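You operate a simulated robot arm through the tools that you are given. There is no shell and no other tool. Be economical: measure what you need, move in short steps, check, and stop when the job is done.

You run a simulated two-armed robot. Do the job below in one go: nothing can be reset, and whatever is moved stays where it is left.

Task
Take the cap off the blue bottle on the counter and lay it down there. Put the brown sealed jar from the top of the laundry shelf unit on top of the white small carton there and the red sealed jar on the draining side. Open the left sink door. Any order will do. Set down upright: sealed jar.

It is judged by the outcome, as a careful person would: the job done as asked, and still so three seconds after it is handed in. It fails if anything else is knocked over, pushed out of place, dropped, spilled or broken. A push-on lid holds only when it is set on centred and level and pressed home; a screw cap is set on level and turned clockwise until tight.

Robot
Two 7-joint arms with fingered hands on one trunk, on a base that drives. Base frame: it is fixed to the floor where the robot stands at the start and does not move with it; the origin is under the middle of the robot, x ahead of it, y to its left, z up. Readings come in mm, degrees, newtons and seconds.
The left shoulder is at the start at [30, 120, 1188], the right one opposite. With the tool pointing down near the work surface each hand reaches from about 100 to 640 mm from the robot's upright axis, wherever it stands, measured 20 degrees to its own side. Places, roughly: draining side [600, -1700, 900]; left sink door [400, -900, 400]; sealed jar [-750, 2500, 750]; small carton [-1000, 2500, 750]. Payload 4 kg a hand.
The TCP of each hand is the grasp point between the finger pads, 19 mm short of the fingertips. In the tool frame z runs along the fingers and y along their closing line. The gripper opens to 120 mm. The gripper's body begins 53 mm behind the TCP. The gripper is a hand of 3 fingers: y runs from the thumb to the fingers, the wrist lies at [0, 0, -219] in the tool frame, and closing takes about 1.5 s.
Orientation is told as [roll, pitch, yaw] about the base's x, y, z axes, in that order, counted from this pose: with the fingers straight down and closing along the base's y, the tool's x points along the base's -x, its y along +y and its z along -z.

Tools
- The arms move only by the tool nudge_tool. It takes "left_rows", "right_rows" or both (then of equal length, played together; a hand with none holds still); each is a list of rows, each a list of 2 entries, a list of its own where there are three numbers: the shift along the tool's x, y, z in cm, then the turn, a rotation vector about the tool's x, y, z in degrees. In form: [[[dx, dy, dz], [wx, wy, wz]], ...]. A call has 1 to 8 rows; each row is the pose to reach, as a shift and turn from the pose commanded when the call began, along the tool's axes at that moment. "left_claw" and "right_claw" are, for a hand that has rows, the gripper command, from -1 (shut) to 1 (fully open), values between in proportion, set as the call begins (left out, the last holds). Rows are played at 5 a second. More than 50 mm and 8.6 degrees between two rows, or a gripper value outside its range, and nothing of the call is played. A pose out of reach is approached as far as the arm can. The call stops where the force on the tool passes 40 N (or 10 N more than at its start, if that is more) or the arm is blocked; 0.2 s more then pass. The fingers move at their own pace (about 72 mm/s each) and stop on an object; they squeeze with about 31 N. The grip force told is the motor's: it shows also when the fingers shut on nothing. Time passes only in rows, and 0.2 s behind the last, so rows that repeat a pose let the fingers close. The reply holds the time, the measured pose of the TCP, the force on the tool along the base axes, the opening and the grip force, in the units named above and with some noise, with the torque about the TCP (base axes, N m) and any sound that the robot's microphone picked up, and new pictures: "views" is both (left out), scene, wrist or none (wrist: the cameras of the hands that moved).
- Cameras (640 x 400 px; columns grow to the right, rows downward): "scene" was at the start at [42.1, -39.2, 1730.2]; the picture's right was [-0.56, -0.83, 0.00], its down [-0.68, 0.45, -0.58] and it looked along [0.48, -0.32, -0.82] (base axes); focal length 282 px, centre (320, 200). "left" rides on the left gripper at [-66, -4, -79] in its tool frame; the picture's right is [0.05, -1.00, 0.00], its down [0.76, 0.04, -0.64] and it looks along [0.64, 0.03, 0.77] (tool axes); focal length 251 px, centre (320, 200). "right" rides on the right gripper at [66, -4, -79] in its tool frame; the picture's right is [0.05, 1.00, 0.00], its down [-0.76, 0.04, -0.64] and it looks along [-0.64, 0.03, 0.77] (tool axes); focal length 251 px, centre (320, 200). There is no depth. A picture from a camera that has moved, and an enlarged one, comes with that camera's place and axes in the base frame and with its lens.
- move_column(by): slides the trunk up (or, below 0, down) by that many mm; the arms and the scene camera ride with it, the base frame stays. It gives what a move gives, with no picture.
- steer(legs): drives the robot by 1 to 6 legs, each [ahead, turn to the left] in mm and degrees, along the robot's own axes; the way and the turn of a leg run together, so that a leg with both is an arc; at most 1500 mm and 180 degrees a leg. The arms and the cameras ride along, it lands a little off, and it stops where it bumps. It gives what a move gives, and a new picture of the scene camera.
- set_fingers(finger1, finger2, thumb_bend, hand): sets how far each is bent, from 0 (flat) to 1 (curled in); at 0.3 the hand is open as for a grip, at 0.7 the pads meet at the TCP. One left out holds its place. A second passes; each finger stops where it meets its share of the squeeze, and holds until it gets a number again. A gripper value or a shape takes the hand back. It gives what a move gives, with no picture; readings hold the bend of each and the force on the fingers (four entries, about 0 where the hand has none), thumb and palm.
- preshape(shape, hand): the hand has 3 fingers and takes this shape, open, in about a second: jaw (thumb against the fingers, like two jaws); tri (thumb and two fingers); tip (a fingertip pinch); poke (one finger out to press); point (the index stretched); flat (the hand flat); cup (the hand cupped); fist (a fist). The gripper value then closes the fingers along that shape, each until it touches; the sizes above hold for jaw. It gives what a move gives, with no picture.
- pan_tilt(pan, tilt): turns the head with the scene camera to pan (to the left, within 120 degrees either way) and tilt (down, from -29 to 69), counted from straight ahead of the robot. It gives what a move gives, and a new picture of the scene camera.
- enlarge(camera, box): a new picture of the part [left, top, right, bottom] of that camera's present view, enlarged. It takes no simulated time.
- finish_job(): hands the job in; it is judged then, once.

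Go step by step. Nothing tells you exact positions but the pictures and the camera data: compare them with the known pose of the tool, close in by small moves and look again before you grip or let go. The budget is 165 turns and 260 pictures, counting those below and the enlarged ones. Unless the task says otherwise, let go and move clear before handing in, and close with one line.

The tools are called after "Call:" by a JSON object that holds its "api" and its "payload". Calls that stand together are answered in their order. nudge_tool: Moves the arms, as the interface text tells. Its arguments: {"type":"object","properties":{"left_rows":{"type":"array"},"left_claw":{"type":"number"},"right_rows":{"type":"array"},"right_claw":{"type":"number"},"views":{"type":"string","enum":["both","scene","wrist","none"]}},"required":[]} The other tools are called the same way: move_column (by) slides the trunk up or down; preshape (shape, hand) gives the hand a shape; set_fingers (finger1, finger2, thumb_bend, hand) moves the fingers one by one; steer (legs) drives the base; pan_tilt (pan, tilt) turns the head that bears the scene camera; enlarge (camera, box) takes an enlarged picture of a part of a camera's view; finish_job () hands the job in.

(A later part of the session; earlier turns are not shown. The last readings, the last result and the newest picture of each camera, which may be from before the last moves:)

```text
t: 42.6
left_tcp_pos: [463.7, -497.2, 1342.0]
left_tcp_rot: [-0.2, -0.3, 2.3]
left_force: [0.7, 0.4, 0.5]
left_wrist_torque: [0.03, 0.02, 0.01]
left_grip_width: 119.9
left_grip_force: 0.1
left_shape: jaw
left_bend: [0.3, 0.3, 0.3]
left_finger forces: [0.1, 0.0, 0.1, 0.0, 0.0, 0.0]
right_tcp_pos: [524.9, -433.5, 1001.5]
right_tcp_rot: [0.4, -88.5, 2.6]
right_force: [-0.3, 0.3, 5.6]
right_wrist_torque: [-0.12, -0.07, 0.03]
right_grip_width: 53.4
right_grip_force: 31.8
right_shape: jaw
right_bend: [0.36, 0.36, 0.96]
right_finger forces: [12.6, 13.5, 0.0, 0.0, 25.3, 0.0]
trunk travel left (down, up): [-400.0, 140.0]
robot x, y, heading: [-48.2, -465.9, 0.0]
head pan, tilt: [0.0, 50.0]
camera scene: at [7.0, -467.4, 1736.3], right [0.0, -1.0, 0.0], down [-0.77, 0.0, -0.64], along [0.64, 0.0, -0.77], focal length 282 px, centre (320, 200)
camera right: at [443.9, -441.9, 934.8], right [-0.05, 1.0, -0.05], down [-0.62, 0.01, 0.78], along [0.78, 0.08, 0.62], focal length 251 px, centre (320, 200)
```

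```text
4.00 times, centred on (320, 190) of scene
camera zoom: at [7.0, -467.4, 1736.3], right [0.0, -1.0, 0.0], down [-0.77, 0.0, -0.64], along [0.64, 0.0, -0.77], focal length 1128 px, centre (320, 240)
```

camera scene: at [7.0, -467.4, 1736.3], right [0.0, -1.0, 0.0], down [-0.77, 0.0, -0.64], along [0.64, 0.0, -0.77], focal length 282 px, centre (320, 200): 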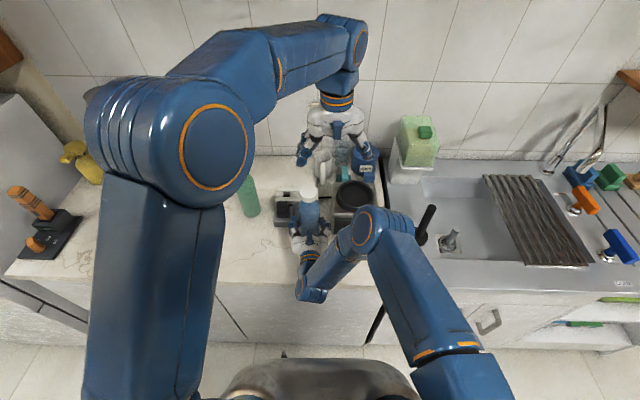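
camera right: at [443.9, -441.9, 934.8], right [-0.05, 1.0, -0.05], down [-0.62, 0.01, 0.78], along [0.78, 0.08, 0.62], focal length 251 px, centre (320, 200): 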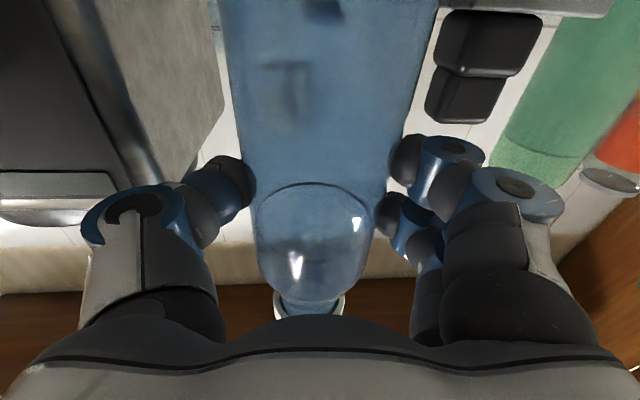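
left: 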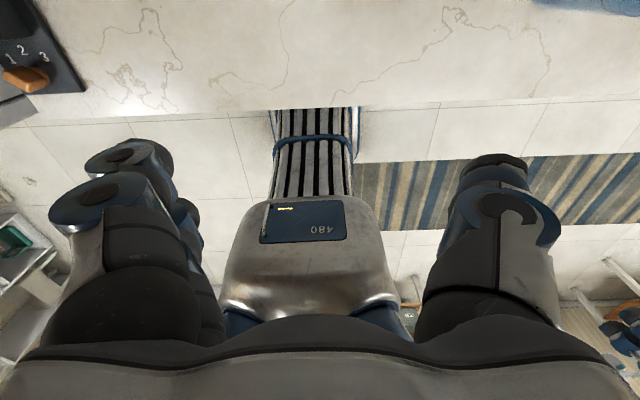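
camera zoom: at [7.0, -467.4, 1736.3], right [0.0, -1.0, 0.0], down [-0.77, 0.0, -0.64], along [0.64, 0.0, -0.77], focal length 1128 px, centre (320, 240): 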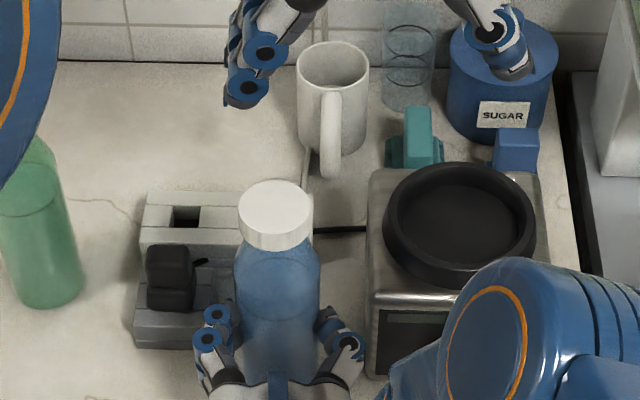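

The bottle is held with 31 N by the right hand (grip near its front half). Now I bring the left hand above the cap (≈[552, -435]) and pre-turn it clockwise so it can unscrew counter-clockwise.

Call:
{"api": "nudge_tool", "payload": {"left_rows": [[[-1.3, 0.8, 2], [0, 0, 7.4]], [[-2.6, 1.7, 4], [0, 0, 14.8]], [[-3.9, 2.5, 6], [0, 0, 22.2]], [[-5.2, 3.4, 8], [0, 0, 29.6]], [[-6.5, 4.2, 10], [0, 0, 37]], [[-7.8, 5.1, 12], [0, 0, 44.4]], [[-8.9, 5.9, 14], [0, 0, 51.8]]], "left_claw": 0.4}}

Call:
{"api": "enlarge", "payload": {"camera": "scene", "box": [240, 120, 400, 220]}}

```text
t: 44.2
left_tcp_pos: [551.8, -436.3, 1200.8]
left_tcp_rot: [0.2, -0.4, -49.5]
left_force: [0.5, -0.7, 1.1]
left_wrist_torque: [0.01, -0.01, 0.0]
left_grip_width: 83.9
left_grip_force: 0.0
left_shape: jaw
left_bend: [0.27, 0.27, 0.13]
left_finger forces: [0.1, 0.0, 0.1, 0.0, 0.0, 0.0]
right_tcp_pos: [525.9, -433.5, 1000.0]
right_tcp_rot: [0.2, -88.5, 2.8]
right_force: [-0.2, -0.9, 5.4]
right_wrist_torque: [-0.14, -0.15, -0.02]
right_grip_width: 53.3
right_grip_force: 31.3
right_shape: jaw
right_bend: [0.36, 0.36, 0.96]
right_finger forces: [12.4, 13.4, 0.1, 0.0, 25.6, 0.1]
trunk travel left (down, up): [-400.0, 140.0]
robot x, y, heading: [-51.5, -466.1, -0.0]
head pan, tilt: [0.0, 50.0]
camera scene: at [7.3, -467.3, 1736.3], right [0.0, -1.0, 0.0], down [-0.77, 0.0, -0.64], along [0.64, 0.0, -0.77], focal length 282 px, centre (320, 200)
camera left: at [591.5, -487.6, 1281.2], right [-0.8, -0.61, 0.0], down [-0.47, 0.61, 0.64], along [-0.39, 0.51, -0.77], focal length 251 px, centre (320, 200)
```

scene: 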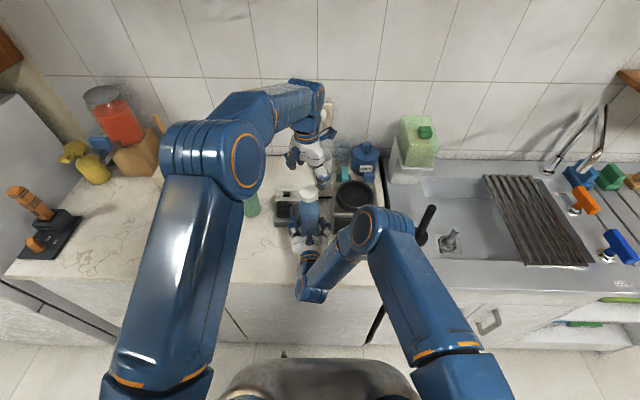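
left: 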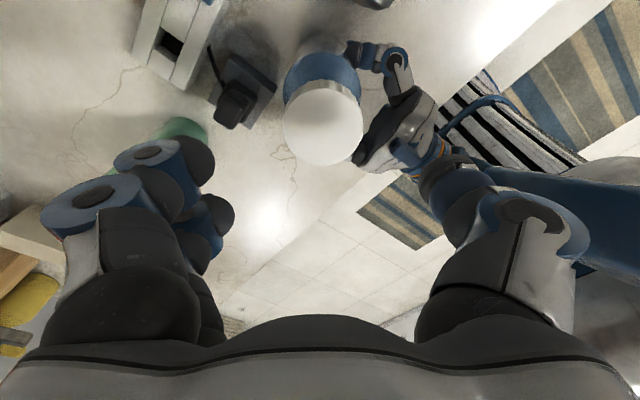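

```text
4.00 times, centred on (320, 170) of scene
camera zoom: at [7.3, -467.3, 1736.3], right [0.0, -1.0, 0.0], down [-0.77, 0.0, -0.64], along [0.64, 0.0, -0.77], focal length 1128 px, centre (320, 320)
```

zoom: 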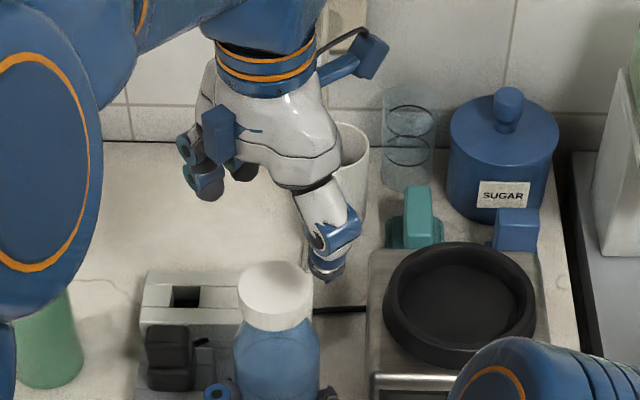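

The cap top centre triangulates to about [548, -434.5, 1124], 52 mm wide. I centre and lower the left fingers around it.

Call:
{"api": "nudge_tool", "payload": {"left_rows": [[[0.38, -0.17, 3], [0, 0, 0]], [[0.38, -0.17, 6], [0, 0, 0]], [[0.38, -0.17, 7.5], [0, 0, 0]], [[0.38, -0.17, 8.9], [0, 0, 0]]]}}

```text
t: 45.2
left_tcp_pos: [548.6, -435.6, 1111.1]
left_tcp_rot: [0.1, -0.4, -49.6]
left_force: [0.1, 0.0, -0.7]
left_wrist_torque: [-0.03, 0.01, 0.02]
left_grip_width: 84.3
left_grip_force: 0.0
left_shape: jaw
left_bend: [0.27, 0.27, 0.13]
left_finger forces: [0.0, 0.0, 0.1, 0.0, 0.1, 0.0]
right_tcp_pos: [526.5, -434.8, 999.1]
right_tcp_rot: [0.7, -88.4, 2.3]
right_force: [-0.3, 0.2, 5.2]
right_wrist_torque: [-0.14, -0.1, 0.03]
right_grip_width: 53.4
right_grip_force: 30.6
right_shape: jaw
right_bend: [0.36, 0.36, 0.96]
right_finger forces: [12.5, 13.5, 0.0, 0.0, 25.4, 0.1]
trunk travel left (down, up): [-400.0, 140.0]
robot x, y, heading: [-49.9, -469.7, -0.0]
head pan, tilt: [0.0, 50.0]
camera scene: at [7.1, -467.5, 1736.3], right [0.0, -1.0, 0.0], down [-0.77, 0.0, -0.64], along [0.64, 0.0, -0.77], focal length 282 px, centre (320, 200)
camera left: at [588.4, -486.1, 1192.1], right [-0.79, -0.61, 0.0], down [-0.47, 0.61, 0.64], along [-0.39, 0.51, -0.77], focal length 251 px, centre (320, 200)
```

scene: 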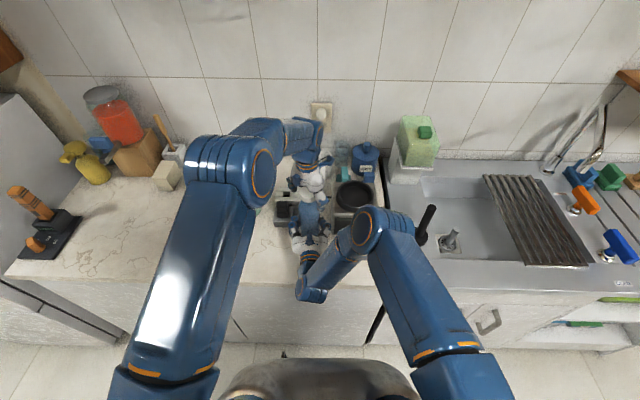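
left: 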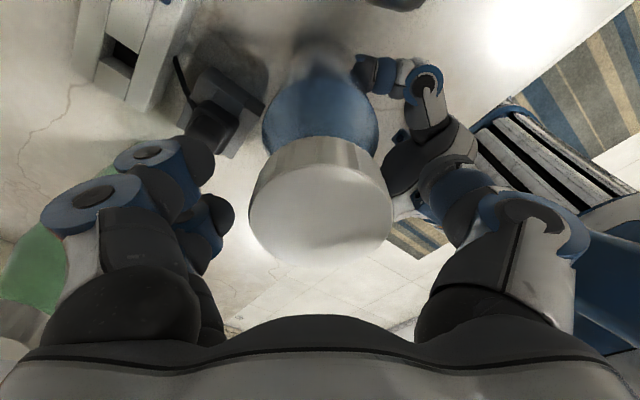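

The cap is between the pads. Close the left hand on it.

Call:
{"api": "nudge_tool", "payload": {"left_rows": [[[0, 0, 0], [0, 0, 0]], [[0, 0, 0], [0, 0, 0]], [[0, 0, 0], [0, 0, 0]], [[0, 0, 0], [0, 0, 0]], [[0, 0, 0], [0, 0, 0]], [[0, 0, 0], [0, 0, 0]]], "left_claw": -1, "views": "wrist"}}

```text
t: 46.6
left_tcp_pos: [548.7, -435.2, 1111.5]
left_tcp_rot: [0.0, -0.4, -49.5]
left_force: [-1.0, -1.7, -6.9]
left_wrist_torque: [-0.05, 0.06, -0.01]
left_grip_width: 38.9
left_grip_force: 30.7
left_shape: jaw
left_bend: [0.42, 0.42, 0.96]
left_finger forces: [13.2, 11.0, 0.1, 0.1, 28.2, 0.0]
right_tcp_pos: [527.3, -434.9, 999.6]
right_tcp_rot: [1.0, -88.3, 2.0]
right_force: [0.4, 0.9, 6.9]
right_wrist_torque: [-0.15, -0.12, 0.01]
right_grip_width: 53.5
right_grip_force: 31.1
right_shape: jaw
right_bend: [0.36, 0.36, 0.96]
right_finger forces: [13.1, 13.5, 0.1, 0.0, 24.7, 0.1]
trunk travel left (down, up): [-400.0, 140.0]
robot x, y, heading: [-51.3, -469.9, -0.1]
head pan, tilt: [0.0, 50.0]
camera left: at [588.6, -486.3, 1191.8], right [-0.79, -0.61, 0.0], down [-0.47, 0.61, 0.64], along [-0.39, 0.51, -0.77], focal length 251 px, centre (320, 200)
```

left: 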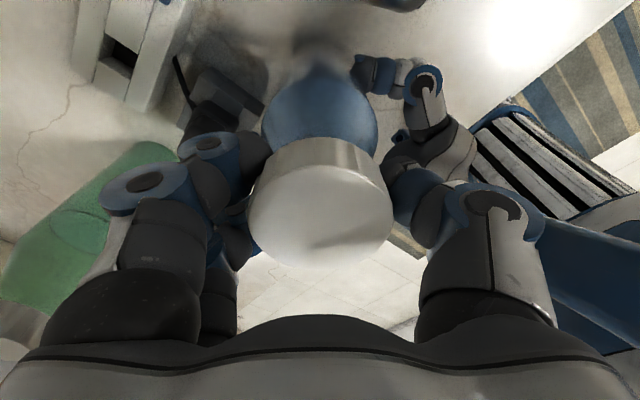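

Good grip (31 N; reading offset ~12 mm). Now turn the cap counter-clockwise 64°.

Call:
{"api": "nudge_tool", "payload": {"left_rows": [[[0, 0, 0], [0, 0, -8]], [[0, 0, 0], [0, 0, -16]], [[0, 0, -0.02], [0, 0, -24]], [[0, 0, -0.03], [0, 0, -32]], [[0, 0, -0.04], [0, 0, -40]], [[0, 0, -0.05], [0, 0, -48]], [[0, 0, -0.05], [0, 0, -56]], [[0, 0, -0.06], [0, 0, -64]]], "views": "wrist"}}

```text
t: 48.4
left_tcp_pos: [548.8, -435.0, 1112.8]
left_tcp_rot: [-0.3, -0.3, 14.7]
left_force: [-0.5, -1.9, -11.1]
left_wrist_torque: [-0.01, 0.01, -0.03]
left_grip_width: 39.1
left_grip_force: 30.6
left_shape: jaw
left_bend: [0.42, 0.42, 0.96]
left_finger forces: [12.7, 11.7, 0.1, 0.0, 29.8, 0.1]
right_tcp_pos: [525.9, -433.5, 1000.5]
right_tcp_rot: [0.9, -88.3, 2.1]
right_force: [0.2, 2.9, 10.3]
right_wrist_torque: [-0.28, -0.16, 0.03]
right_grip_width: 52.9
right_grip_force: 31.1
right_shape: jaw
right_bend: [0.36, 0.36, 0.96]
right_finger forces: [13.3, 14.6, 0.1, 0.1, 24.5, 0.1]
trunk travel left (down, up): [-400.0, 140.0]
robot x, y, heading: [-49.7, -468.9, 0.2]
head pan, tilt: [0.0, 50.0]
camera left: at [613.3, -419.5, 1192.6], right [0.2, -0.98, 0.01], down [-0.75, -0.15, 0.64], along [-0.63, -0.13, -0.77], focal length 251 px, centre (320, 200)
```

left: 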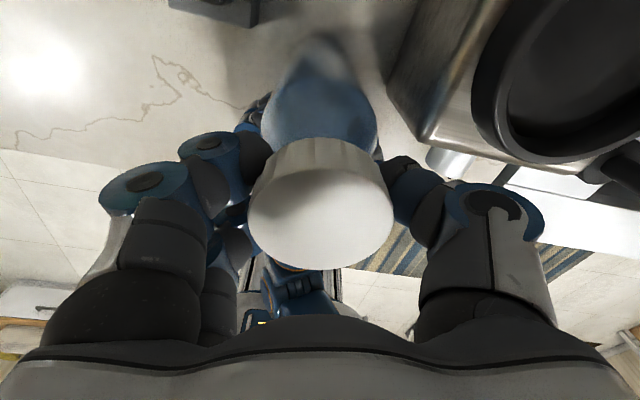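

The cap turns. Continue another 64°.

Call:
{"api": "nudge_tool", "payload": {"left_rows": [[[0, 0, 0], [0, 0, -8]], [[0, 0, 0], [0, 0, -16]], [[0, 0, 0], [0, 0, -24]], [[0, 0, 0], [0, 0, -32]], [[0, 0, 0], [0, 0, -40]], [[0, 0, 0], [0, 0, -48]], [[0, 0, 0], [0, 0, -56]], [[0, 0, 0], [0, 0, -64]]], "views": "none"}}

```text
t: 50.2
left_tcp_pos: [547.7, -434.8, 1113.6]
left_tcp_rot: [-0.3, 0.2, 78.7]
left_force: [-0.2, -0.7, -9.1]
left_wrist_torque: [0.05, -0.1, -0.01]
left_grip_width: 38.9
left_grip_force: 30.5
left_shape: jaw
left_bend: [0.42, 0.42, 0.96]
left_finger forces: [12.2, 12.2, 0.0, 0.0, 27.7, 0.0]
right_tcp_pos: [525.1, -435.0, 999.5]
right_tcp_rot: [1.0, -88.3, 2.1]
right_force: [-0.3, 1.9, 9.5]
right_wrist_torque: [-0.2, -0.12, 0.07]
right_grip_width: 53.3
right_grip_force: 30.9
right_shape: jaw
right_bend: [0.36, 0.36, 0.96]
right_finger forces: [13.3, 13.5, 0.1, 0.0, 24.8, 0.0]
trunk travel left (down, up): [-400.0, 140.0]
robot x, y, heading: [-53.2, -469.5, -0.1]
head pan, tilt: [0.0, 50.0]
```

128° done without trouble; try another 64° while the wrist still turns.

Call:
{"api": "nudge_tool", "payload": {"left_rows": [[[0, 0, 0], [0, 0, -8]], [[0, 0, 0], [0, 0, -16]], [[0, 0, 0], [0, 0, -24]], [[0, 0, 0], [0, 0, -32]], [[0, 0, 0], [0, 0, -40]], [[0, 0, 0], [0, 0, -48]], [[0, 0, 0], [0, 0, -56]], [[0, 0, 0], [0, 0, -64]]], "views": "scene"}}

Call:
{"api": "enlarge", "payload": {"camera": "right", "box": [200, 140, 440, 320]}}

```text
t: 52.0
left_tcp_pos: [542.4, -433.4, 1139.6]
left_tcp_rot: [-1.6, 1.6, 103.5]
left_force: [1.0, -0.4, -0.3]
left_wrist_torque: [-0.05, -0.17, -0.03]
left_grip_width: 36.8
left_grip_force: 31.4
left_shape: jaw
left_bend: [0.42, 0.43, 0.99]
left_finger forces: [13.8, 11.7, 0.1, 0.0, 29.1, 0.0]
left hand out of reach, approached as far as the arm can: row 3, 4, 5, 6, 7, 8
right_tcp_pos: [525.0, -435.3, 998.6]
right_tcp_rot: [-0.5, -88.0, 3.3]
right_force: [-1.8, -0.2, -0.4]
right_wrist_torque: [-0.01, 0.02, 0.02]
right_grip_width: 34.7
right_grip_force: 31.1
right_shape: jaw
right_bend: [0.45, 0.45, 1.0]
right_finger forces: [0.0, 1.9, 0.0, 0.1, 0.1, 0.0]
trunk travel left (down, up): [-400.0, 140.0]
robot x, y, heading: [-51.3, -470.5, -0.1]
head pan, tilt: [0.0, 50.0]
camera scene: at [7.3, -467.5, 1736.2], right [0.0, -1.0, 0.0], down [-0.77, 0.0, -0.64], along [0.64, 0.0, -0.77], focal length 282 px, centre (320, 200)
```

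scene: 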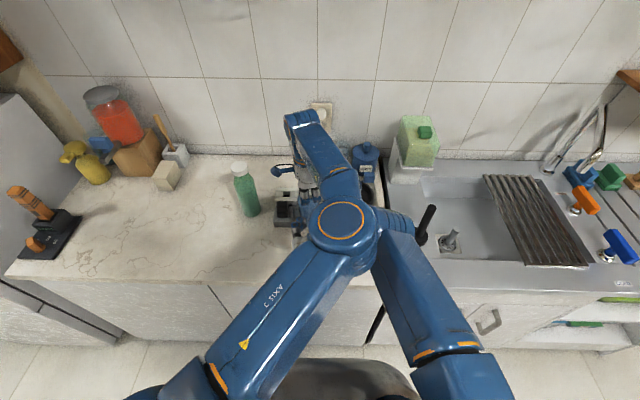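

```text
2.22 times, centred on (320, 230) of right
camera zoom: at [442.6, -442.3, 933.1], right [-0.05, 1.0, -0.05], down [-0.62, 0.01, 0.79], along [0.78, 0.08, 0.62], focal length 559 px, centre (320, 133)
```

zoom: 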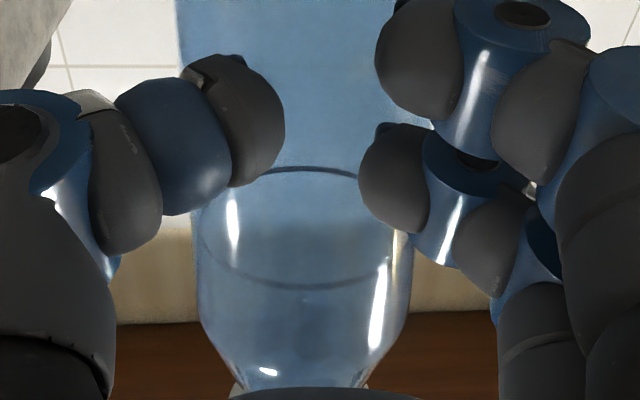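

The arm ran out of reach and rose about 26 mm; the bottle seems to have lifted with the cap out of the right hand's grip, held by the left. I'll open the right hand, then bring the left back to where it was reachable, still holding up.

Call:
{"api": "nudge_tool", "payload": {"right_rows": [[[0, 0, 0], [0, 0, 0]], [[0, 0, 0], [0, 0, 0]], [[0, 0, 0], [0, 0, 0]], [[0, 0, 0], [0, 0, 0]]], "right_claw": 0.6, "views": "wrist"}}

Call:
{"api": "nudge_tool", "payload": {"left_rows": [[[0.1, -0.1, 0], [0, 0, 6]], [[0.2, -0.3, 0], [0, 0, 12]], [[0.3, -0.4, 0], [0, 0, 18]], [[0.3, -0.5, 0], [0, 0, 25]]]}}

Call:
{"api": "enlarge", "payload": {"camera": "right", "box": [0, 0, 640, 400]}}

```text
t: 53.0
left_tcp_pos: [541.4, -432.3, 1138.4]
left_tcp_rot: [-1.4, 1.5, 103.6]
left_force: [-0.5, 0.4, -0.6]
left_wrist_torque: [0.01, 0.02, 0.01]
left_grip_width: 37.2
left_grip_force: 30.6
left_shape: jaw
left_bend: [0.42, 0.43, 0.99]
left_finger forces: [14.3, 11.6, 0.1, 0.0, 28.3, 0.0]
right_tcp_pos: [525.9, -433.4, 999.4]
right_tcp_rot: [0.5, -88.3, 2.5]
right_force: [-0.1, -1.0, -0.4]
right_wrist_torque: [-0.02, -0.01, -0.01]
right_grip_width: 95.6
right_grip_force: 0.1
right_shape: jaw
right_bend: [0.26, 0.26, 0.11]
right_finger forces: [0.1, 0.0, 0.0, 0.0, 0.0, 0.0]
trunk travel left (down, up): [-400.0, 140.0]
robot x, y, heading: [-50.3, -468.2, -0.1]
head pan, tilt: [0.0, 50.0]
camera right: at [444.0, -442.0, 934.4], right [-0.05, 1.0, -0.05], down [-0.62, 0.01, 0.78], along [0.78, 0.08, 0.62], focal length 251 px, centre (320, 200)
```

right: 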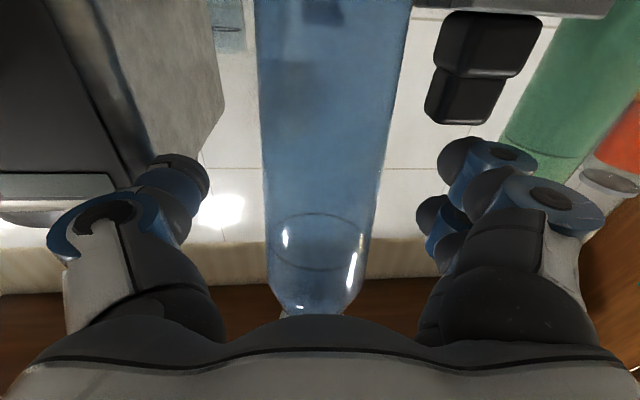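

```text
t: 54.0
left_tcp_pos: [548.3, -435.1, 1138.6]
left_tcp_rot: [-1.9, 1.0, 78.5]
left_force: [-0.4, 0.1, -1.1]
left_wrist_torque: [-0.01, 0.03, 0.0]
left_grip_width: 36.9
left_grip_force: 30.8
left_shape: jaw
left_bend: [0.42, 0.43, 0.99]
left_finger forces: [14.3, 11.3, 0.0, 0.1, 27.6, 0.1]
right_tcp_pos: [525.4, -433.9, 998.9]
right_tcp_rot: [0.2, -88.2, 2.8]
right_force: [1.2, -0.3, -0.3]
right_wrist_torque: [-0.02, 0.03, 0.0]
right_grip_width: 95.8
right_grip_force: 0.1
right_shape: jaw
right_bend: [0.26, 0.26, 0.11]
right_finger forces: [0.0, 0.1, 0.0, 0.1, 0.0, 0.0]
trunk travel left (down, up): [-400.0, 140.0]
robot x, y, heading: [-52.0, -468.0, -0.2]
head pan, tilt: [0.0, 50.0]
camera scene: at [7.7, -467.2, 1736.2], right [0.0, -1.0, 0.0], down [-0.77, 0.0, -0.64], along [0.64, 0.0, -0.77], focal length 282 px, centre (320, 200)
camera left: at [562.2, -367.3, 1217.5], right [0.97, -0.25, 0.03], down [-0.21, -0.73, 0.65], along [-0.14, -0.64, -0.76], focal length 251 px, centre (320, 200)
```

scene: 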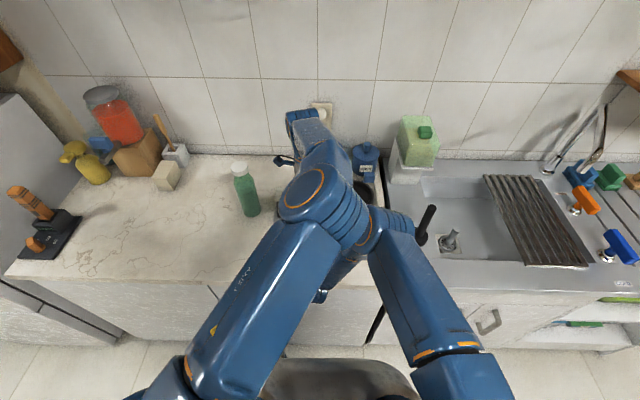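
left: 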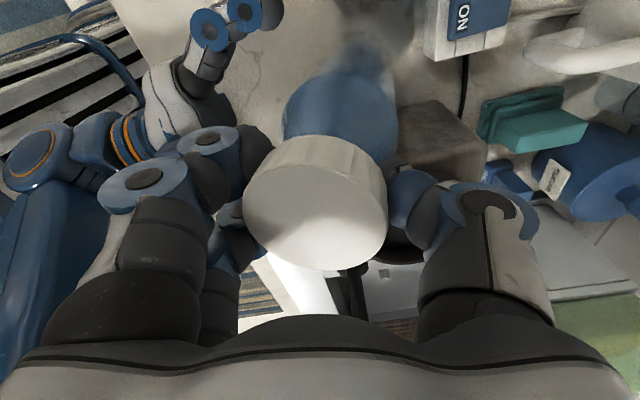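

```text
1.00 times, centred on (320, 200) of right (not enlarged: the box is as wide or as high as the picture)
camera zoom: at [444.0, -441.8, 934.4], right [-0.05, 1.0, -0.05], down [-0.62, 0.01, 0.78], along [0.78, 0.08, 0.62], focal length 251 px, centre (320, 200)
```

zoom: 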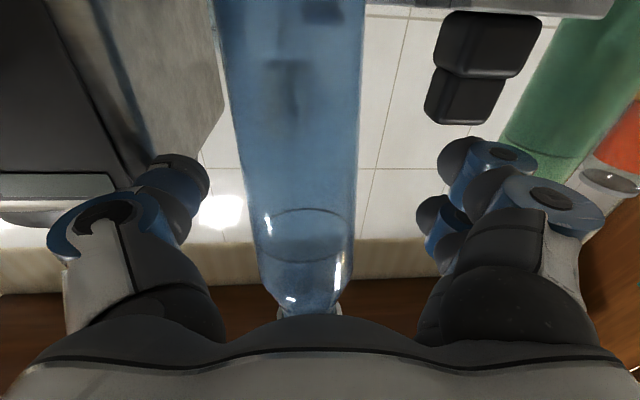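

The bottle hangs from the left hand, leaning a few degrees (base toward -y). I'll level it by ~4° and look again before lowering.

Call:
{"api": "nudge_tool", "payload": {"left_rows": [[[0, 0, 0], [-0.4, -2, 0]], [[0, 0, 0], [-0.8, -4, 0]]], "views": "none"}}

Call:
{"api": "enlarge", "payload": {"camera": "right", "box": [0, 0, 640, 400]}}

Call:
{"api": "enlarge", "payload": {"camera": "scene", "box": [240, 140, 400, 240]}}

```text
t: 54.6
left_tcp_pos: [547.2, -436.3, 1139.1]
left_tcp_rot: [-1.2, -3.2, 78.5]
left_force: [0.4, -0.1, -0.7]
left_wrist_torque: [-0.01, 0.01, 0.0]
left_grip_width: 37.0
left_grip_force: 30.7
left_shape: jaw
left_bend: [0.42, 0.43, 0.99]
left_finger forces: [14.3, 11.2, 0.0, 0.0, 27.7, 0.0]
right_tcp_pos: [526.0, -433.0, 1000.8]
right_tcp_rot: [0.8, -88.3, 2.2]
right_force: [1.3, 0.4, -0.1]
right_wrist_torque: [-0.01, -0.02, -0.01]
right_grip_width: 95.8
right_grip_force: 0.1
right_shape: jaw
right_bend: [0.26, 0.26, 0.11]
right_finger forces: [0.0, 0.1, 0.1, 0.0, 0.0, 0.0]
trunk travel left (down, up): [-400.0, 140.0]
robot x, y, heading: [-53.3, -468.6, 0.1]
head pan, tilt: [0.0, 50.0]
```

```text
1.00 times, centred on (320, 200) of right (not enlarged: the box is as wide or as high as the picture)
camera zoom: at [444.1, -442.1, 934.4], right [-0.05, 1.0, -0.05], down [-0.62, 0.01, 0.78], along [0.78, 0.08, 0.62], focal length 251 px, centre (320, 200)
```

zoom: 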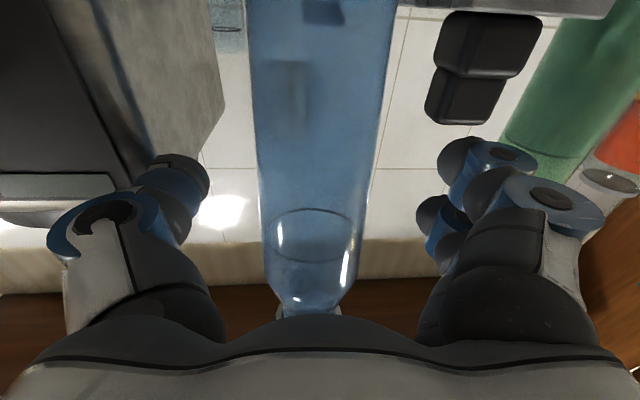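

```text
4.00 times, centred on (320, 190) of scene
camera zoom: at [7.7, -467.7, 1736.2], right [0.0, -1.0, 0.0], down [-0.77, 0.0, -0.64], along [0.64, 0.0, -0.77], focal length 1128 px, centre (320, 240)
```

zoom: 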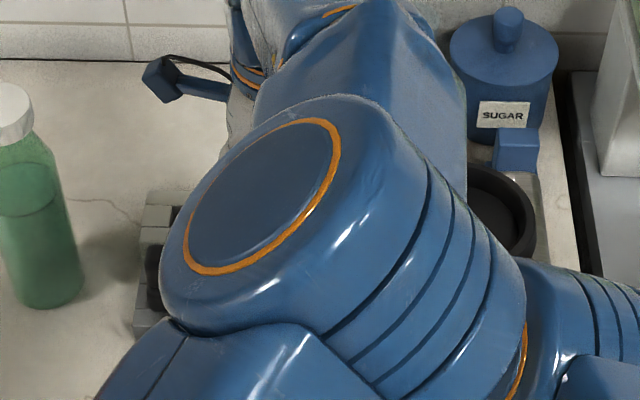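

The bottle width in the right view shows its base swung ~45 mm toward +x (about 12°). I rotate it back about the base y axis around the cap.

Call:
{"api": "nudge_tool", "payload": {"left_rows": [[[0, 0, 0], [-3.9, 0.8, 0]], [[0, 0, 0], [-7.8, 1.6, 0]], [[0, 0, 0], [-11.7, 2.4, 0]]], "views": "none"}}

Call:
{"api": "enlarge", "payload": {"camera": "right", "box": [0, 0, 640, 400]}}

Call:
{"api": "enlarge", "payload": {"camera": "left", "box": [0, 0, 640, 400]}}

```text
t: 55.4
left_tcp_pos: [547.4, -435.4, 1138.9]
left_tcp_rot: [10.7, -0.6, 78.8]
left_force: [-0.7, 0.1, -0.1]
left_wrist_torque: [0.01, -0.03, -0.01]
left_grip_width: 36.9
left_grip_force: 30.7
left_shape: jaw
left_bend: [0.42, 0.43, 0.99]
left_finger forces: [14.2, 11.2, 0.0, 0.0, 27.3, 0.0]
right_tcp_pos: [527.4, -433.6, 1000.2]
right_tcp_rot: [-0.2, -88.3, 3.2]
right_force: [0.3, 0.6, 0.3]
right_wrist_torque: [0.03, 0.0, 0.03]
right_grip_width: 95.6
right_grip_force: 0.1
right_shape: jaw
right_bend: [0.26, 0.26, 0.11]
right_finger forces: [0.1, 0.0, 0.0, 0.0, 0.1, 0.0]
trunk travel left (down, up): [-400.0, 140.0]
robot x, y, heading: [-55.5, -469.0, -0.0]
head pan, tilt: [0.0, 50.0]
```

```text
1.00 times, centred on (320, 200) of right (not enlarged: the box is as wide or as high as the picture)
camera zoom: at [444.5, -441.6, 934.1], right [-0.05, 1.0, -0.05], down [-0.62, 0.01, 0.78], along [0.78, 0.08, 0.62], focal length 251 px, centre (320, 200)
```

zoom: 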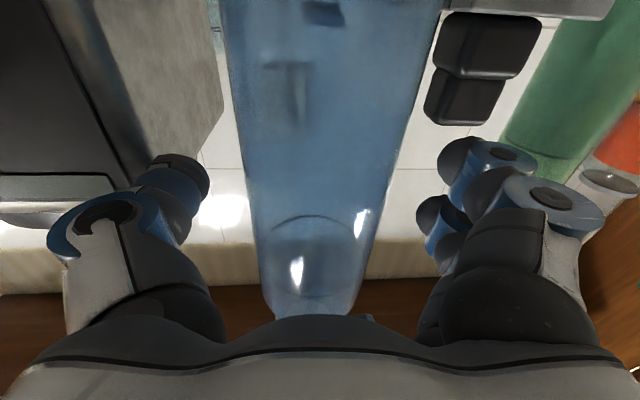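

```text
1.00 times, centred on (320, 200) of left (not enlarged: the box is as wide or as high as the picture)
camera zoom: at [577.9, -373.2, 1217.1], right [0.95, -0.24, -0.19], down [-0.07, -0.77, 0.63], along [-0.29, -0.59, -0.75], focal length 251 px, centre (320, 200)
```

zoom: 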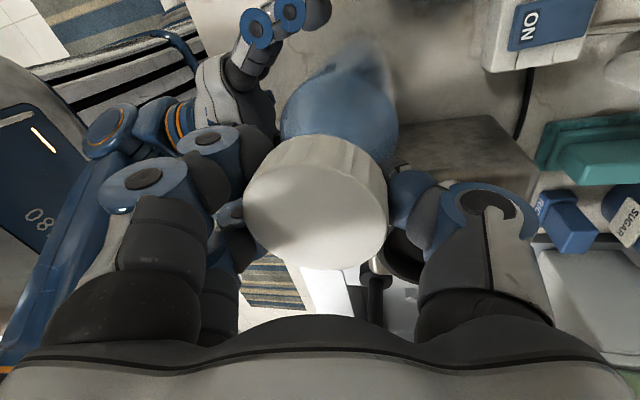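

Now the bottle's outline matches its upright pose, just lifted ~26 mm. Lower it straight down in small steps, watching the force.

Call:
{"api": "nudge_tool", "payload": {"left_rows": [[[0.01, -0.19, 0.98], [0, 0, 0]], [[0.02, -0.37, 1.97], [0, 0, 0]], [[0.02, -0.41, 2.16], [0, 0, 0]]], "views": "none"}}

Call:
{"api": "enlarge", "payload": {"camera": "right", "box": [0, 0, 640, 400]}}

```text
t: 56.2
left_tcp_pos: [547.5, -434.2, 1117.7]
left_tcp_rot: [10.6, -0.8, 78.9]
left_force: [0.7, -0.7, -0.6]
left_wrist_torque: [0.01, -0.04, 0.02]
left_grip_width: 36.7
left_grip_force: 31.1
left_shape: jaw
left_bend: [0.42, 0.43, 0.99]
left_finger forces: [14.2, 11.3, 0.0, 0.1, 27.3, 0.0]
right_tcp_pos: [524.4, -434.5, 999.7]
right_tcp_rot: [0.5, -88.3, 2.5]
right_force: [0.9, 0.3, 0.1]
right_wrist_torque: [-0.03, -0.04, -0.07]
right_grip_width: 95.8
right_grip_force: 0.1
right_shape: jaw
right_bend: [0.26, 0.26, 0.11]
right_finger forces: [0.1, 0.1, 0.0, 0.0, 0.1, 0.0]
trunk travel left (down, up): [-400.0, 140.0]
robot x, y, heading: [-48.6, -468.5, -0.1]
head pan, tilt: [0.0, 50.0]
```

```text
1.00 times, centred on (320, 200) of right (not enlarged: the box is as wide or as high as the picture)
camera zoom: at [443.9, -442.0, 934.5], right [-0.05, 1.0, -0.05], down [-0.62, 0.01, 0.78], along [0.78, 0.08, 0.62], focal length 251 px, centre (320, 200)
```

zoom: 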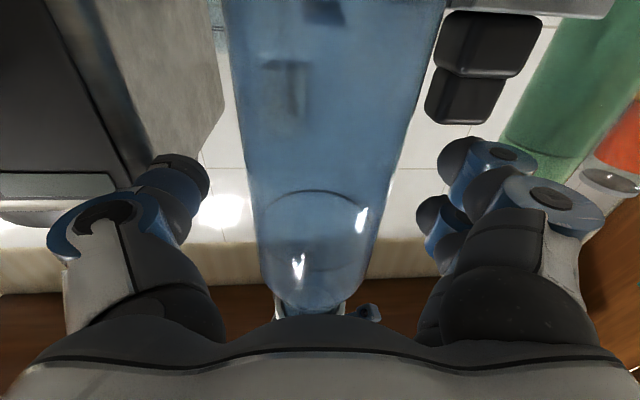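

Call:
{"api": "nudge_tool", "payload": {"left_rows": [[[0, -0.03, 0.15], [0, 0, 0]], [[0, -0.06, 0.29], [0, 0, 0]], [[0, -0.08, 0.44], [0, 0, 0]]], "views": "none"}}

```text
t: 57.0
left_tcp_pos: [548.5, -435.6, 1111.8]
left_tcp_rot: [10.6, -0.8, 78.9]
left_force: [0.0, 0.1, -0.8]
left_wrist_torque: [0.02, 0.01, 0.01]
left_grip_width: 36.8
left_grip_force: 30.8
left_shape: jaw
left_bend: [0.42, 0.43, 0.99]
left_finger forces: [14.2, 11.2, 0.1, 0.0, 27.3, 0.0]
right_tcp_pos: [526.3, -434.8, 1000.2]
right_tcp_rot: [0.7, -88.3, 2.3]
right_force: [0.2, -0.5, 0.0]
right_wrist_torque: [0.03, 0.0, -0.01]
right_grip_width: 95.7
right_grip_force: 0.0
right_shape: jaw
right_bend: [0.26, 0.26, 0.11]
right_finger forces: [0.0, 0.0, 0.1, 0.0, 0.0, 0.1]
trunk travel left (down, up): [-400.0, 140.0]
robot x, y, heading: [-50.5, -468.6, -0.2]
head pan, tilt: [0.0, 50.0]
```

Call:
{"api": "nudge_tool", "payload": {"left_rows": [[[0, -0.02, 0.1], [0, 0, 0]], [[0, -0.04, 0.2], [0, 0, 0]], [[0, -0.06, 0.3], [0, 0, 0]]], "views": "none"}}

Call:
{"api": "enlarge", "payload": {"camera": "right", "box": [0, 0, 640, 400]}}

```text
t: 57.8
left_tcp_pos: [546.9, -435.5, 1110.7]
left_tcp_rot: [10.4, -0.8, 78.9]
left_force: [1.4, 1.3, 11.4]
left_wrist_torque: [-0.02, -0.25, 0.03]
left_grip_width: 37.2
left_grip_force: 31.2
left_shape: jaw
left_bend: [0.42, 0.43, 1.0]
left_finger forces: [15.7, 12.1, 0.0, 0.1, 31.8, 0.0]
right_tcp_pos: [525.0, -433.2, 1000.0]
right_tcp_rot: [0.3, -88.4, 2.7]
right_force: [-0.9, 0.1, -0.3]
right_wrist_torque: [0.01, 0.0, -0.02]
right_grip_width: 95.4
right_grip_force: 0.0
right_shape: jaw
right_bend: [0.26, 0.26, 0.11]
right_finger forces: [0.0, 0.0, 0.0, 0.0, 0.0, 0.1]
trunk travel left (down, up): [-400.0, 140.0]
robot x, y, heading: [-54.2, -469.4, 0.4]
head pan, tilt: [0.0, 50.0]
```

```text
1.00 times, centred on (320, 200) of right (not enlarged: the box is as wide or as high as the picture)
camera zoom: at [443.3, -441.9, 935.0], right [-0.05, 1.0, -0.05], down [-0.62, 0.01, 0.78], along [0.78, 0.08, 0.62], focal length 251 px, centre (320, 200)
```

zoom: 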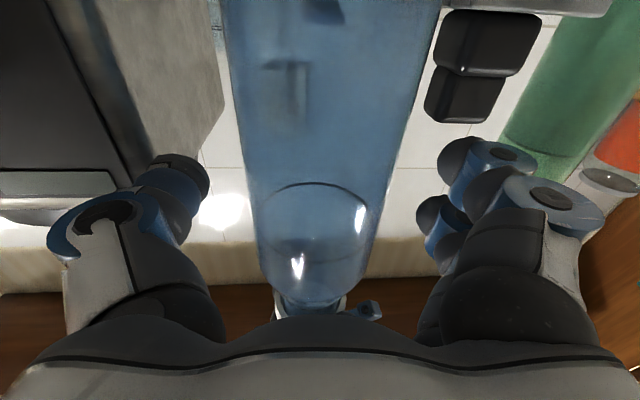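

The bottle stands on the counter again (11 N contact). The earlier bump was likely the thumb tip against the appliance corner, so I narrow the right hand first and look.

Call:
{"api": "nudge_tool", "payload": {"right_rows": [[[0, 0.2, 0], [0, 0, 0]], [[0, 0.2, 0], [0, 0, 0]]], "right_claw": 0.35, "views": "wrist"}}

```text
t: 58.4
left_tcp_pos: [546.1, -435.1, 1111.9]
left_tcp_rot: [10.4, -0.8, 78.9]
left_force: [1.7, 2.8, 16.9]
left_wrist_torque: [-0.01, -0.44, 0.06]
left_grip_width: 37.0
left_grip_force: 31.3
left_shape: jaw
left_bend: [0.42, 0.43, 1.0]
left_finger forces: [15.9, 12.8, 0.0, 0.1, 34.5, 0.1]
right_tcp_pos: [525.2, -431.8, 1001.2]
right_tcp_rot: [0.8, -88.4, 2.2]
right_force: [0.0, -0.4, 0.5]
right_wrist_torque: [0.0, 0.02, -0.04]
right_grip_width: 81.7
right_grip_force: 0.1
right_shape: jaw
right_bend: [0.28, 0.28, 0.14]
right_finger forces: [0.0, 0.0, 0.0, 0.1, 0.1, 0.0]
trunk travel left (down, up): [-400.0, 140.0]
robot x, y, heading: [-53.3, -468.8, -0.0]
head pan, tilt: [0.0, 50.0]
camera right: at [443.3, -439.8, 935.1], right [-0.05, 1.0, -0.05], down [-0.62, 0.01, 0.78], along [0.78, 0.08, 0.62], focal length 251 px, centre (320, 200)
```

right: 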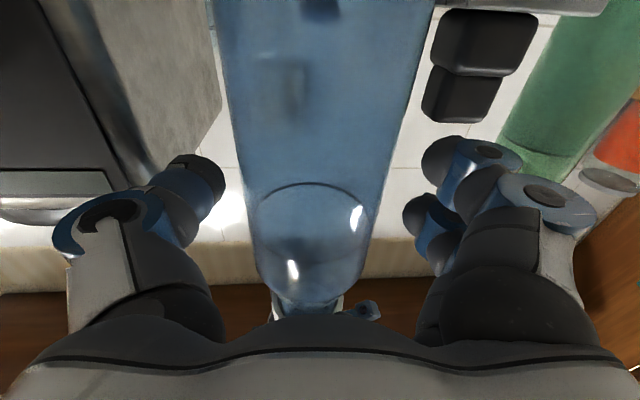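

Call:
{"api": "nudge_tool", "payload": {"right_rows": [[[0, 0, 0], [0, 0, 0]], [[0, 0, 0.6], [0, 0, 0]], [[0, 0, 1.2], [0, 0, 0]], [[0, 0, 1.8], [0, 0, 0]]], "right_claw": 0.42, "views": "wrist"}}

```text
t: 59.4
left_tcp_pos: [545.4, -434.8, 1110.6]
left_tcp_rot: [10.6, -0.9, 78.9]
left_force: [2.9, 1.8, 21.7]
left_wrist_torque: [-0.06, -0.53, 0.06]
left_grip_width: 37.4
left_grip_force: 31.2
left_shape: jaw
left_bend: [0.42, 0.43, 1.0]
left_finger forces: [16.0, 13.6, 0.1, 0.0, 37.1, 0.1]
right_tcp_pos: [540.8, -430.4, 999.0]
right_tcp_rot: [1.0, -88.5, 1.9]
right_force: [-0.1, 0.0, -0.3]
right_wrist_torque: [0.03, 0.01, -0.01]
right_grip_width: 84.8
right_grip_force: 0.0
right_shape: jaw
right_bend: [0.27, 0.27, 0.13]
right_finger forces: [0.1, 0.0, 0.1, 0.1, 0.1, 0.0]
trunk travel left (down, up): [-400.0, 140.0]
robot x, y, heading: [-53.3, -470.0, 0.3]
head pan, tilt: [0.0, 50.0]
camera right: at [460.7, -438.7, 934.9], right [-0.05, 1.0, -0.05], down [-0.62, 0.01, 0.78], along [0.78, 0.08, 0.62], focal length 251 px, centre (320, 200)
```

right: 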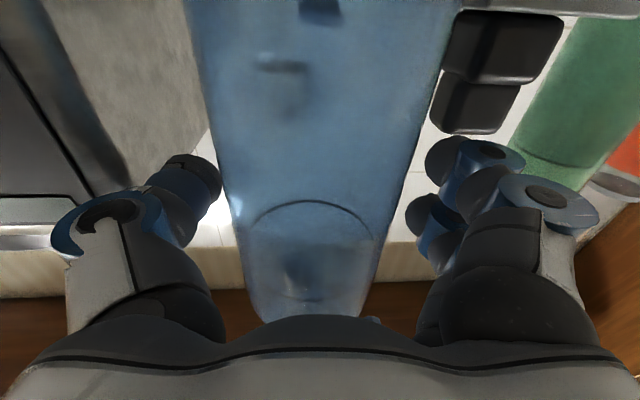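

Now the right TCP is at the bottle axis. Close the right hand.

Call:
{"api": "nudge_tool", "payload": {"right_rows": [[[0, 0, 0], [0, 0, 0]], [[0, 0, 0], [0, 0, 0]], [[0, 0, 0], [0, 0, 0]], [[0, 0, 0], [0, 0, 0]], [[0, 0, 0], [0, 0, 0]]], "left_rows": [[[0, 0.02, -0.08], [0, 0, 0]], [[0, 0.03, -0.15], [0, 0, 0]], [[0, 0.03, -0.15], [0, 0, 0]], [[0, 0.03, -0.15], [0, 0, 0]], [[0, 0.03, -0.15], [0, 0, 0]]], "right_claw": -1, "views": "wrist"}}

```text
t: 60.6
left_tcp_pos: [544.3, -435.4, 1111.6]
left_tcp_rot: [10.7, -0.8, 79.0]
left_force: [-1.0, 1.0, 7.7]
left_wrist_torque: [-0.05, -0.21, 0.07]
left_grip_width: 37.1
left_grip_force: 30.2
left_shape: jaw
left_bend: [0.42, 0.43, 1.0]
left_finger forces: [14.7, 13.4, 0.0, 0.1, 29.4, 0.1]
right_tcp_pos: [543.2, -430.3, 1000.3]
right_tcp_rot: [0.6, -88.4, 2.3]
right_force: [1.7, -0.3, 1.1]
right_wrist_torque: [-0.06, -0.03, 0.0]
right_grip_width: 57.7
right_grip_force: 31.0
right_shape: jaw
right_bend: [0.36, 0.36, 0.94]
right_finger forces: [14.0, 13.9, 0.1, 0.1, 28.5, 0.0]
trunk travel left (down, up): [-400.0, 140.0]
robot x, y, heading: [-48.9, -469.5, -0.2]
head pan, tilt: [0.0, 50.0]
camera right: at [461.4, -438.9, 934.6], right [-0.05, 1.0, -0.05], down [-0.62, 0.01, 0.78], along [0.78, 0.08, 0.62], focal length 251 px, centre (320, 200)
camera left: at [576.3, -373.4, 1189.5], right [0.95, -0.24, -0.19], down [-0.07, -0.77, 0.63], along [-0.29, -0.59, -0.75], focal length 251 px, centre (320, 200)
```

right: 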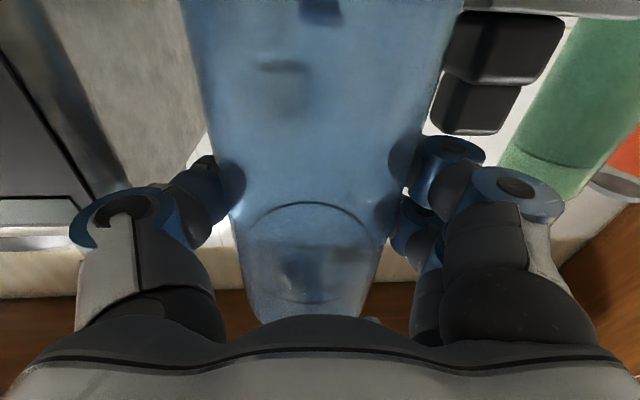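
left: 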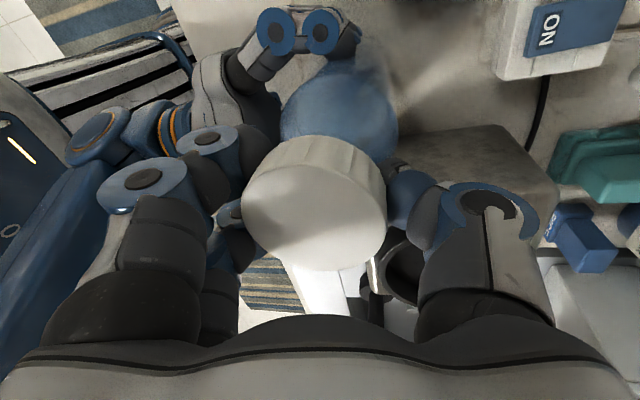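

The bottle is now firmly gripped on its axis. I open the left hand, lift it clear and level it.

Call:
{"api": "nudge_tool", "payload": {"left_rows": [[[0, 0, 0], [0, 0, 0]], [[0, 0, 0], [0, 0, 0]], [[0, 0, 0], [0, 0, 0]], [[0, 0.5, -2.5], [0, 0, 0]], [[0, 0.93, -4.9], [5, 0.4, 0]], [[0, 1.3, -6.9], [10.7, 0.8, 0]]], "left_claw": 0.45}}

```text
t: 62.0
left_tcp_pos: [545.0, -435.7, 1182.6]
left_tcp_rot: [-0.1, 0.0, 78.9]
left_force: [-0.6, 0.6, -0.7]
left_wrist_torque: [-0.01, 0.03, -0.03]
left_grip_width: 86.6
left_grip_force: 0.1
left_shape: jaw
left_bend: [0.27, 0.27, 0.13]
left_finger forces: [0.1, 0.0, 0.0, 0.1, 0.0, 0.0]
right_tcp_pos: [543.7, -430.3, 1000.0]
right_tcp_rot: [0.5, -88.4, 2.5]
right_force: [0.6, 0.2, 3.8]
right_wrist_torque: [-0.07, -0.04, 0.04]
right_grip_width: 57.8
right_grip_force: 31.3
right_shape: jaw
right_bend: [0.36, 0.36, 0.94]
right_finger forces: [14.3, 14.2, 0.0, 0.0, 29.0, 0.1]
trunk travel left (down, up): [-400.0, 140.0]
robot x, y, heading: [-53.2, -467.7, -0.0]
head pan, tilt: [0.0, 50.0]
camera scene: at [6.2, -467.4, 1736.3], right [0.0, -1.0, 0.0], down [-0.77, 0.0, -0.64], along [0.64, 0.0, -0.77], focal length 282 px, centre (320, 200)
camera left: at [561.2, -369.6, 1261.6], right [0.97, -0.24, 0.0], down [-0.19, -0.74, 0.64], along [-0.16, -0.62, -0.77], focal length 251 px, centre (320, 200)
```

scene: 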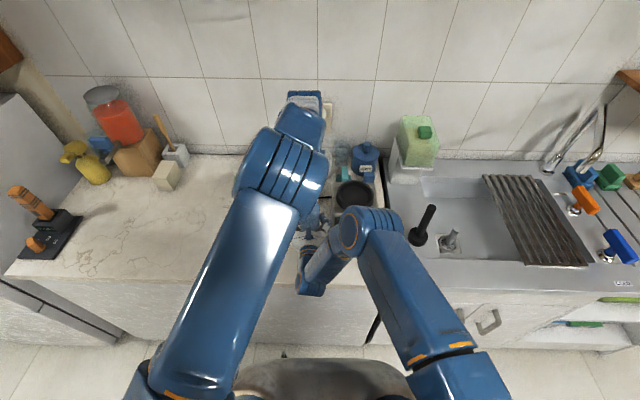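
left: 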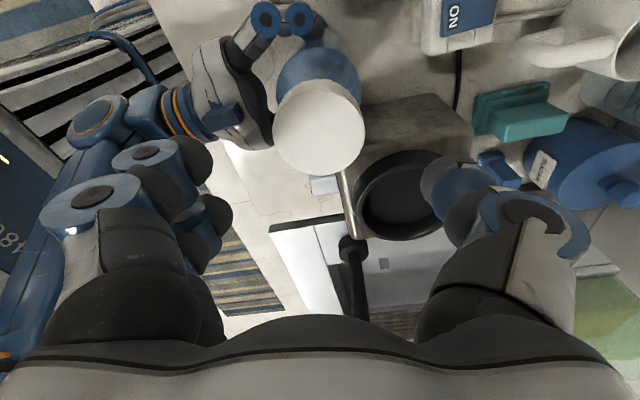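

Cap now at ≈[545, -431]. Rotate the left hand back clockwise (two calls) above it.

Call:
{"api": "nudge_tool", "payload": {"left_rows": [[[0, 0, 0], [0, 0, 8]], [[0, 0, 0], [0, 0, 16]], [[0, 0, 0], [0, 0, 24]], [[0, 0, 0], [0, 0, 32]], [[0, 0, 0], [0, 0, 40]], [[0, 0, 0], [0, 0, 48]], [[0, 0, 0], [0, 0, 56]], [[0, 0, 0], [0, 0, 64]]], "views": "none"}}

Call:
{"api": "nudge_tool", "payload": {"left_rows": [[[0, 0, 0], [0, 0, 8]], [[0, 0, 0], [0, 0, 16]], [[0, 0, 0], [0, 0, 24]], [[0, 0, 0], [0, 0, 32]], [[0, 0, 0], [0, 0, 40]], [[0, 0, 0], [0, 0, 48]], [[0, 0, 0], [0, 0, 56]], [[0, 0, 0], [0, 0, 64]]], "views": "none"}}

Call:
{"api": "enlarge", "payload": {"camera": "left", "box": [0, 0, 640, 400]}}

Call:
{"api": "enlarge", "payload": {"camera": "scene", "box": [240, 140, 400, 240]}}

```text
t: 63.8
left_tcp_pos: [547.6, -435.7, 1181.7]
left_tcp_rot: [-0.1, -0.1, 14.7]
left_force: [0.4, -0.8, 0.0]
left_wrist_torque: [0.01, 0.0, -0.02]
left_grip_width: 86.3
left_grip_force: 0.0
left_shape: jaw
left_bend: [0.27, 0.27, 0.13]
left_finger forces: [0.0, 0.1, 0.0, 0.0, 0.0, 0.0]
right_tcp_pos: [542.6, -430.2, 1000.0]
right_tcp_rot: [0.4, -88.4, 2.5]
right_force: [-0.5, 0.2, 4.4]
right_wrist_torque: [-0.19, -0.03, 0.0]
right_grip_width: 57.3
right_grip_force: 31.1
right_shape: jaw
right_bend: [0.36, 0.36, 0.94]
right_finger forces: [14.1, 14.3, 0.0, 0.0, 29.1, 0.0]
trunk travel left (down, up): [-400.0, 140.0]
robot x, y, heading: [-54.1, -473.1, 0.2]
head pan, tilt: [0.0, 50.0]
```

```text
t: 65.6
left_tcp_pos: [546.2, -436.8, 1182.4]
left_tcp_rot: [0.1, -0.2, -49.3]
left_force: [-0.5, -1.2, -0.2]
left_wrist_torque: [-0.03, 0.03, 0.04]
left_grip_width: 86.7
left_grip_force: 0.2
left_shape: jaw
left_bend: [0.27, 0.27, 0.13]
left_finger forces: [0.0, 0.0, 0.0, 0.1, 0.0, 0.0]
right_tcp_pos: [542.7, -431.9, 1000.2]
right_tcp_rot: [0.5, -88.4, 2.6]
right_force: [-1.2, 0.0, 4.8]
right_wrist_torque: [-0.17, -0.04, -0.03]
right_grip_width: 57.9
right_grip_force: 30.5
right_shape: jaw
right_bend: [0.36, 0.36, 0.94]
right_finger forces: [14.2, 14.4, 0.1, 0.0, 28.9, 0.0]
trunk travel left (down, up): [-400.0, 140.0]
robot x, y, heading: [-52.1, -469.9, -0.4]
head pan, tilt: [0.0, 50.0]
```

```text
1.00 times, centred on (320, 200) of left (not enlarged: the box is as wide or as high as the picture)
camera zoom: at [587.0, -487.0, 1261.4], right [-0.79, -0.61, 0.0], down [-0.47, 0.61, 0.64], along [-0.39, 0.51, -0.77], focal length 251 px, centre (320, 200)
```

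zoom: 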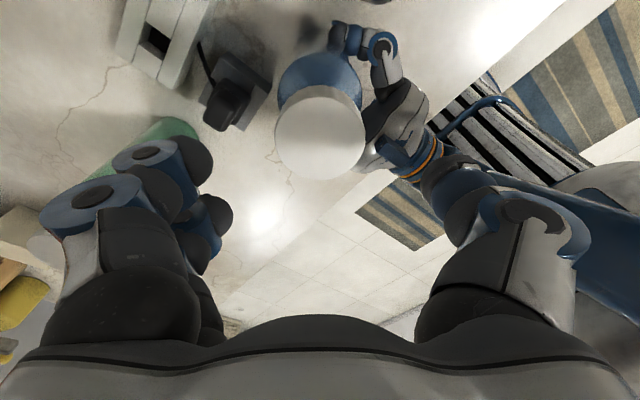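

```text
4.00 times, centred on (320, 190) of scene
camera zoom: at [7.0, -467.4, 1736.3], right [0.0, -1.0, 0.0], down [-0.77, 0.0, -0.64], along [0.64, 0.0, -0.77], focal length 1128 px, centre (320, 240)
```

zoom: 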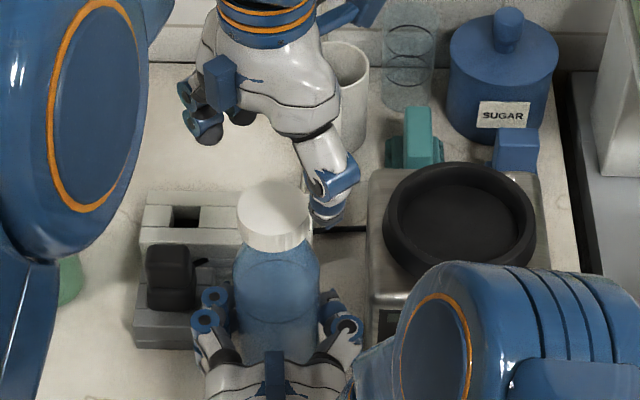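

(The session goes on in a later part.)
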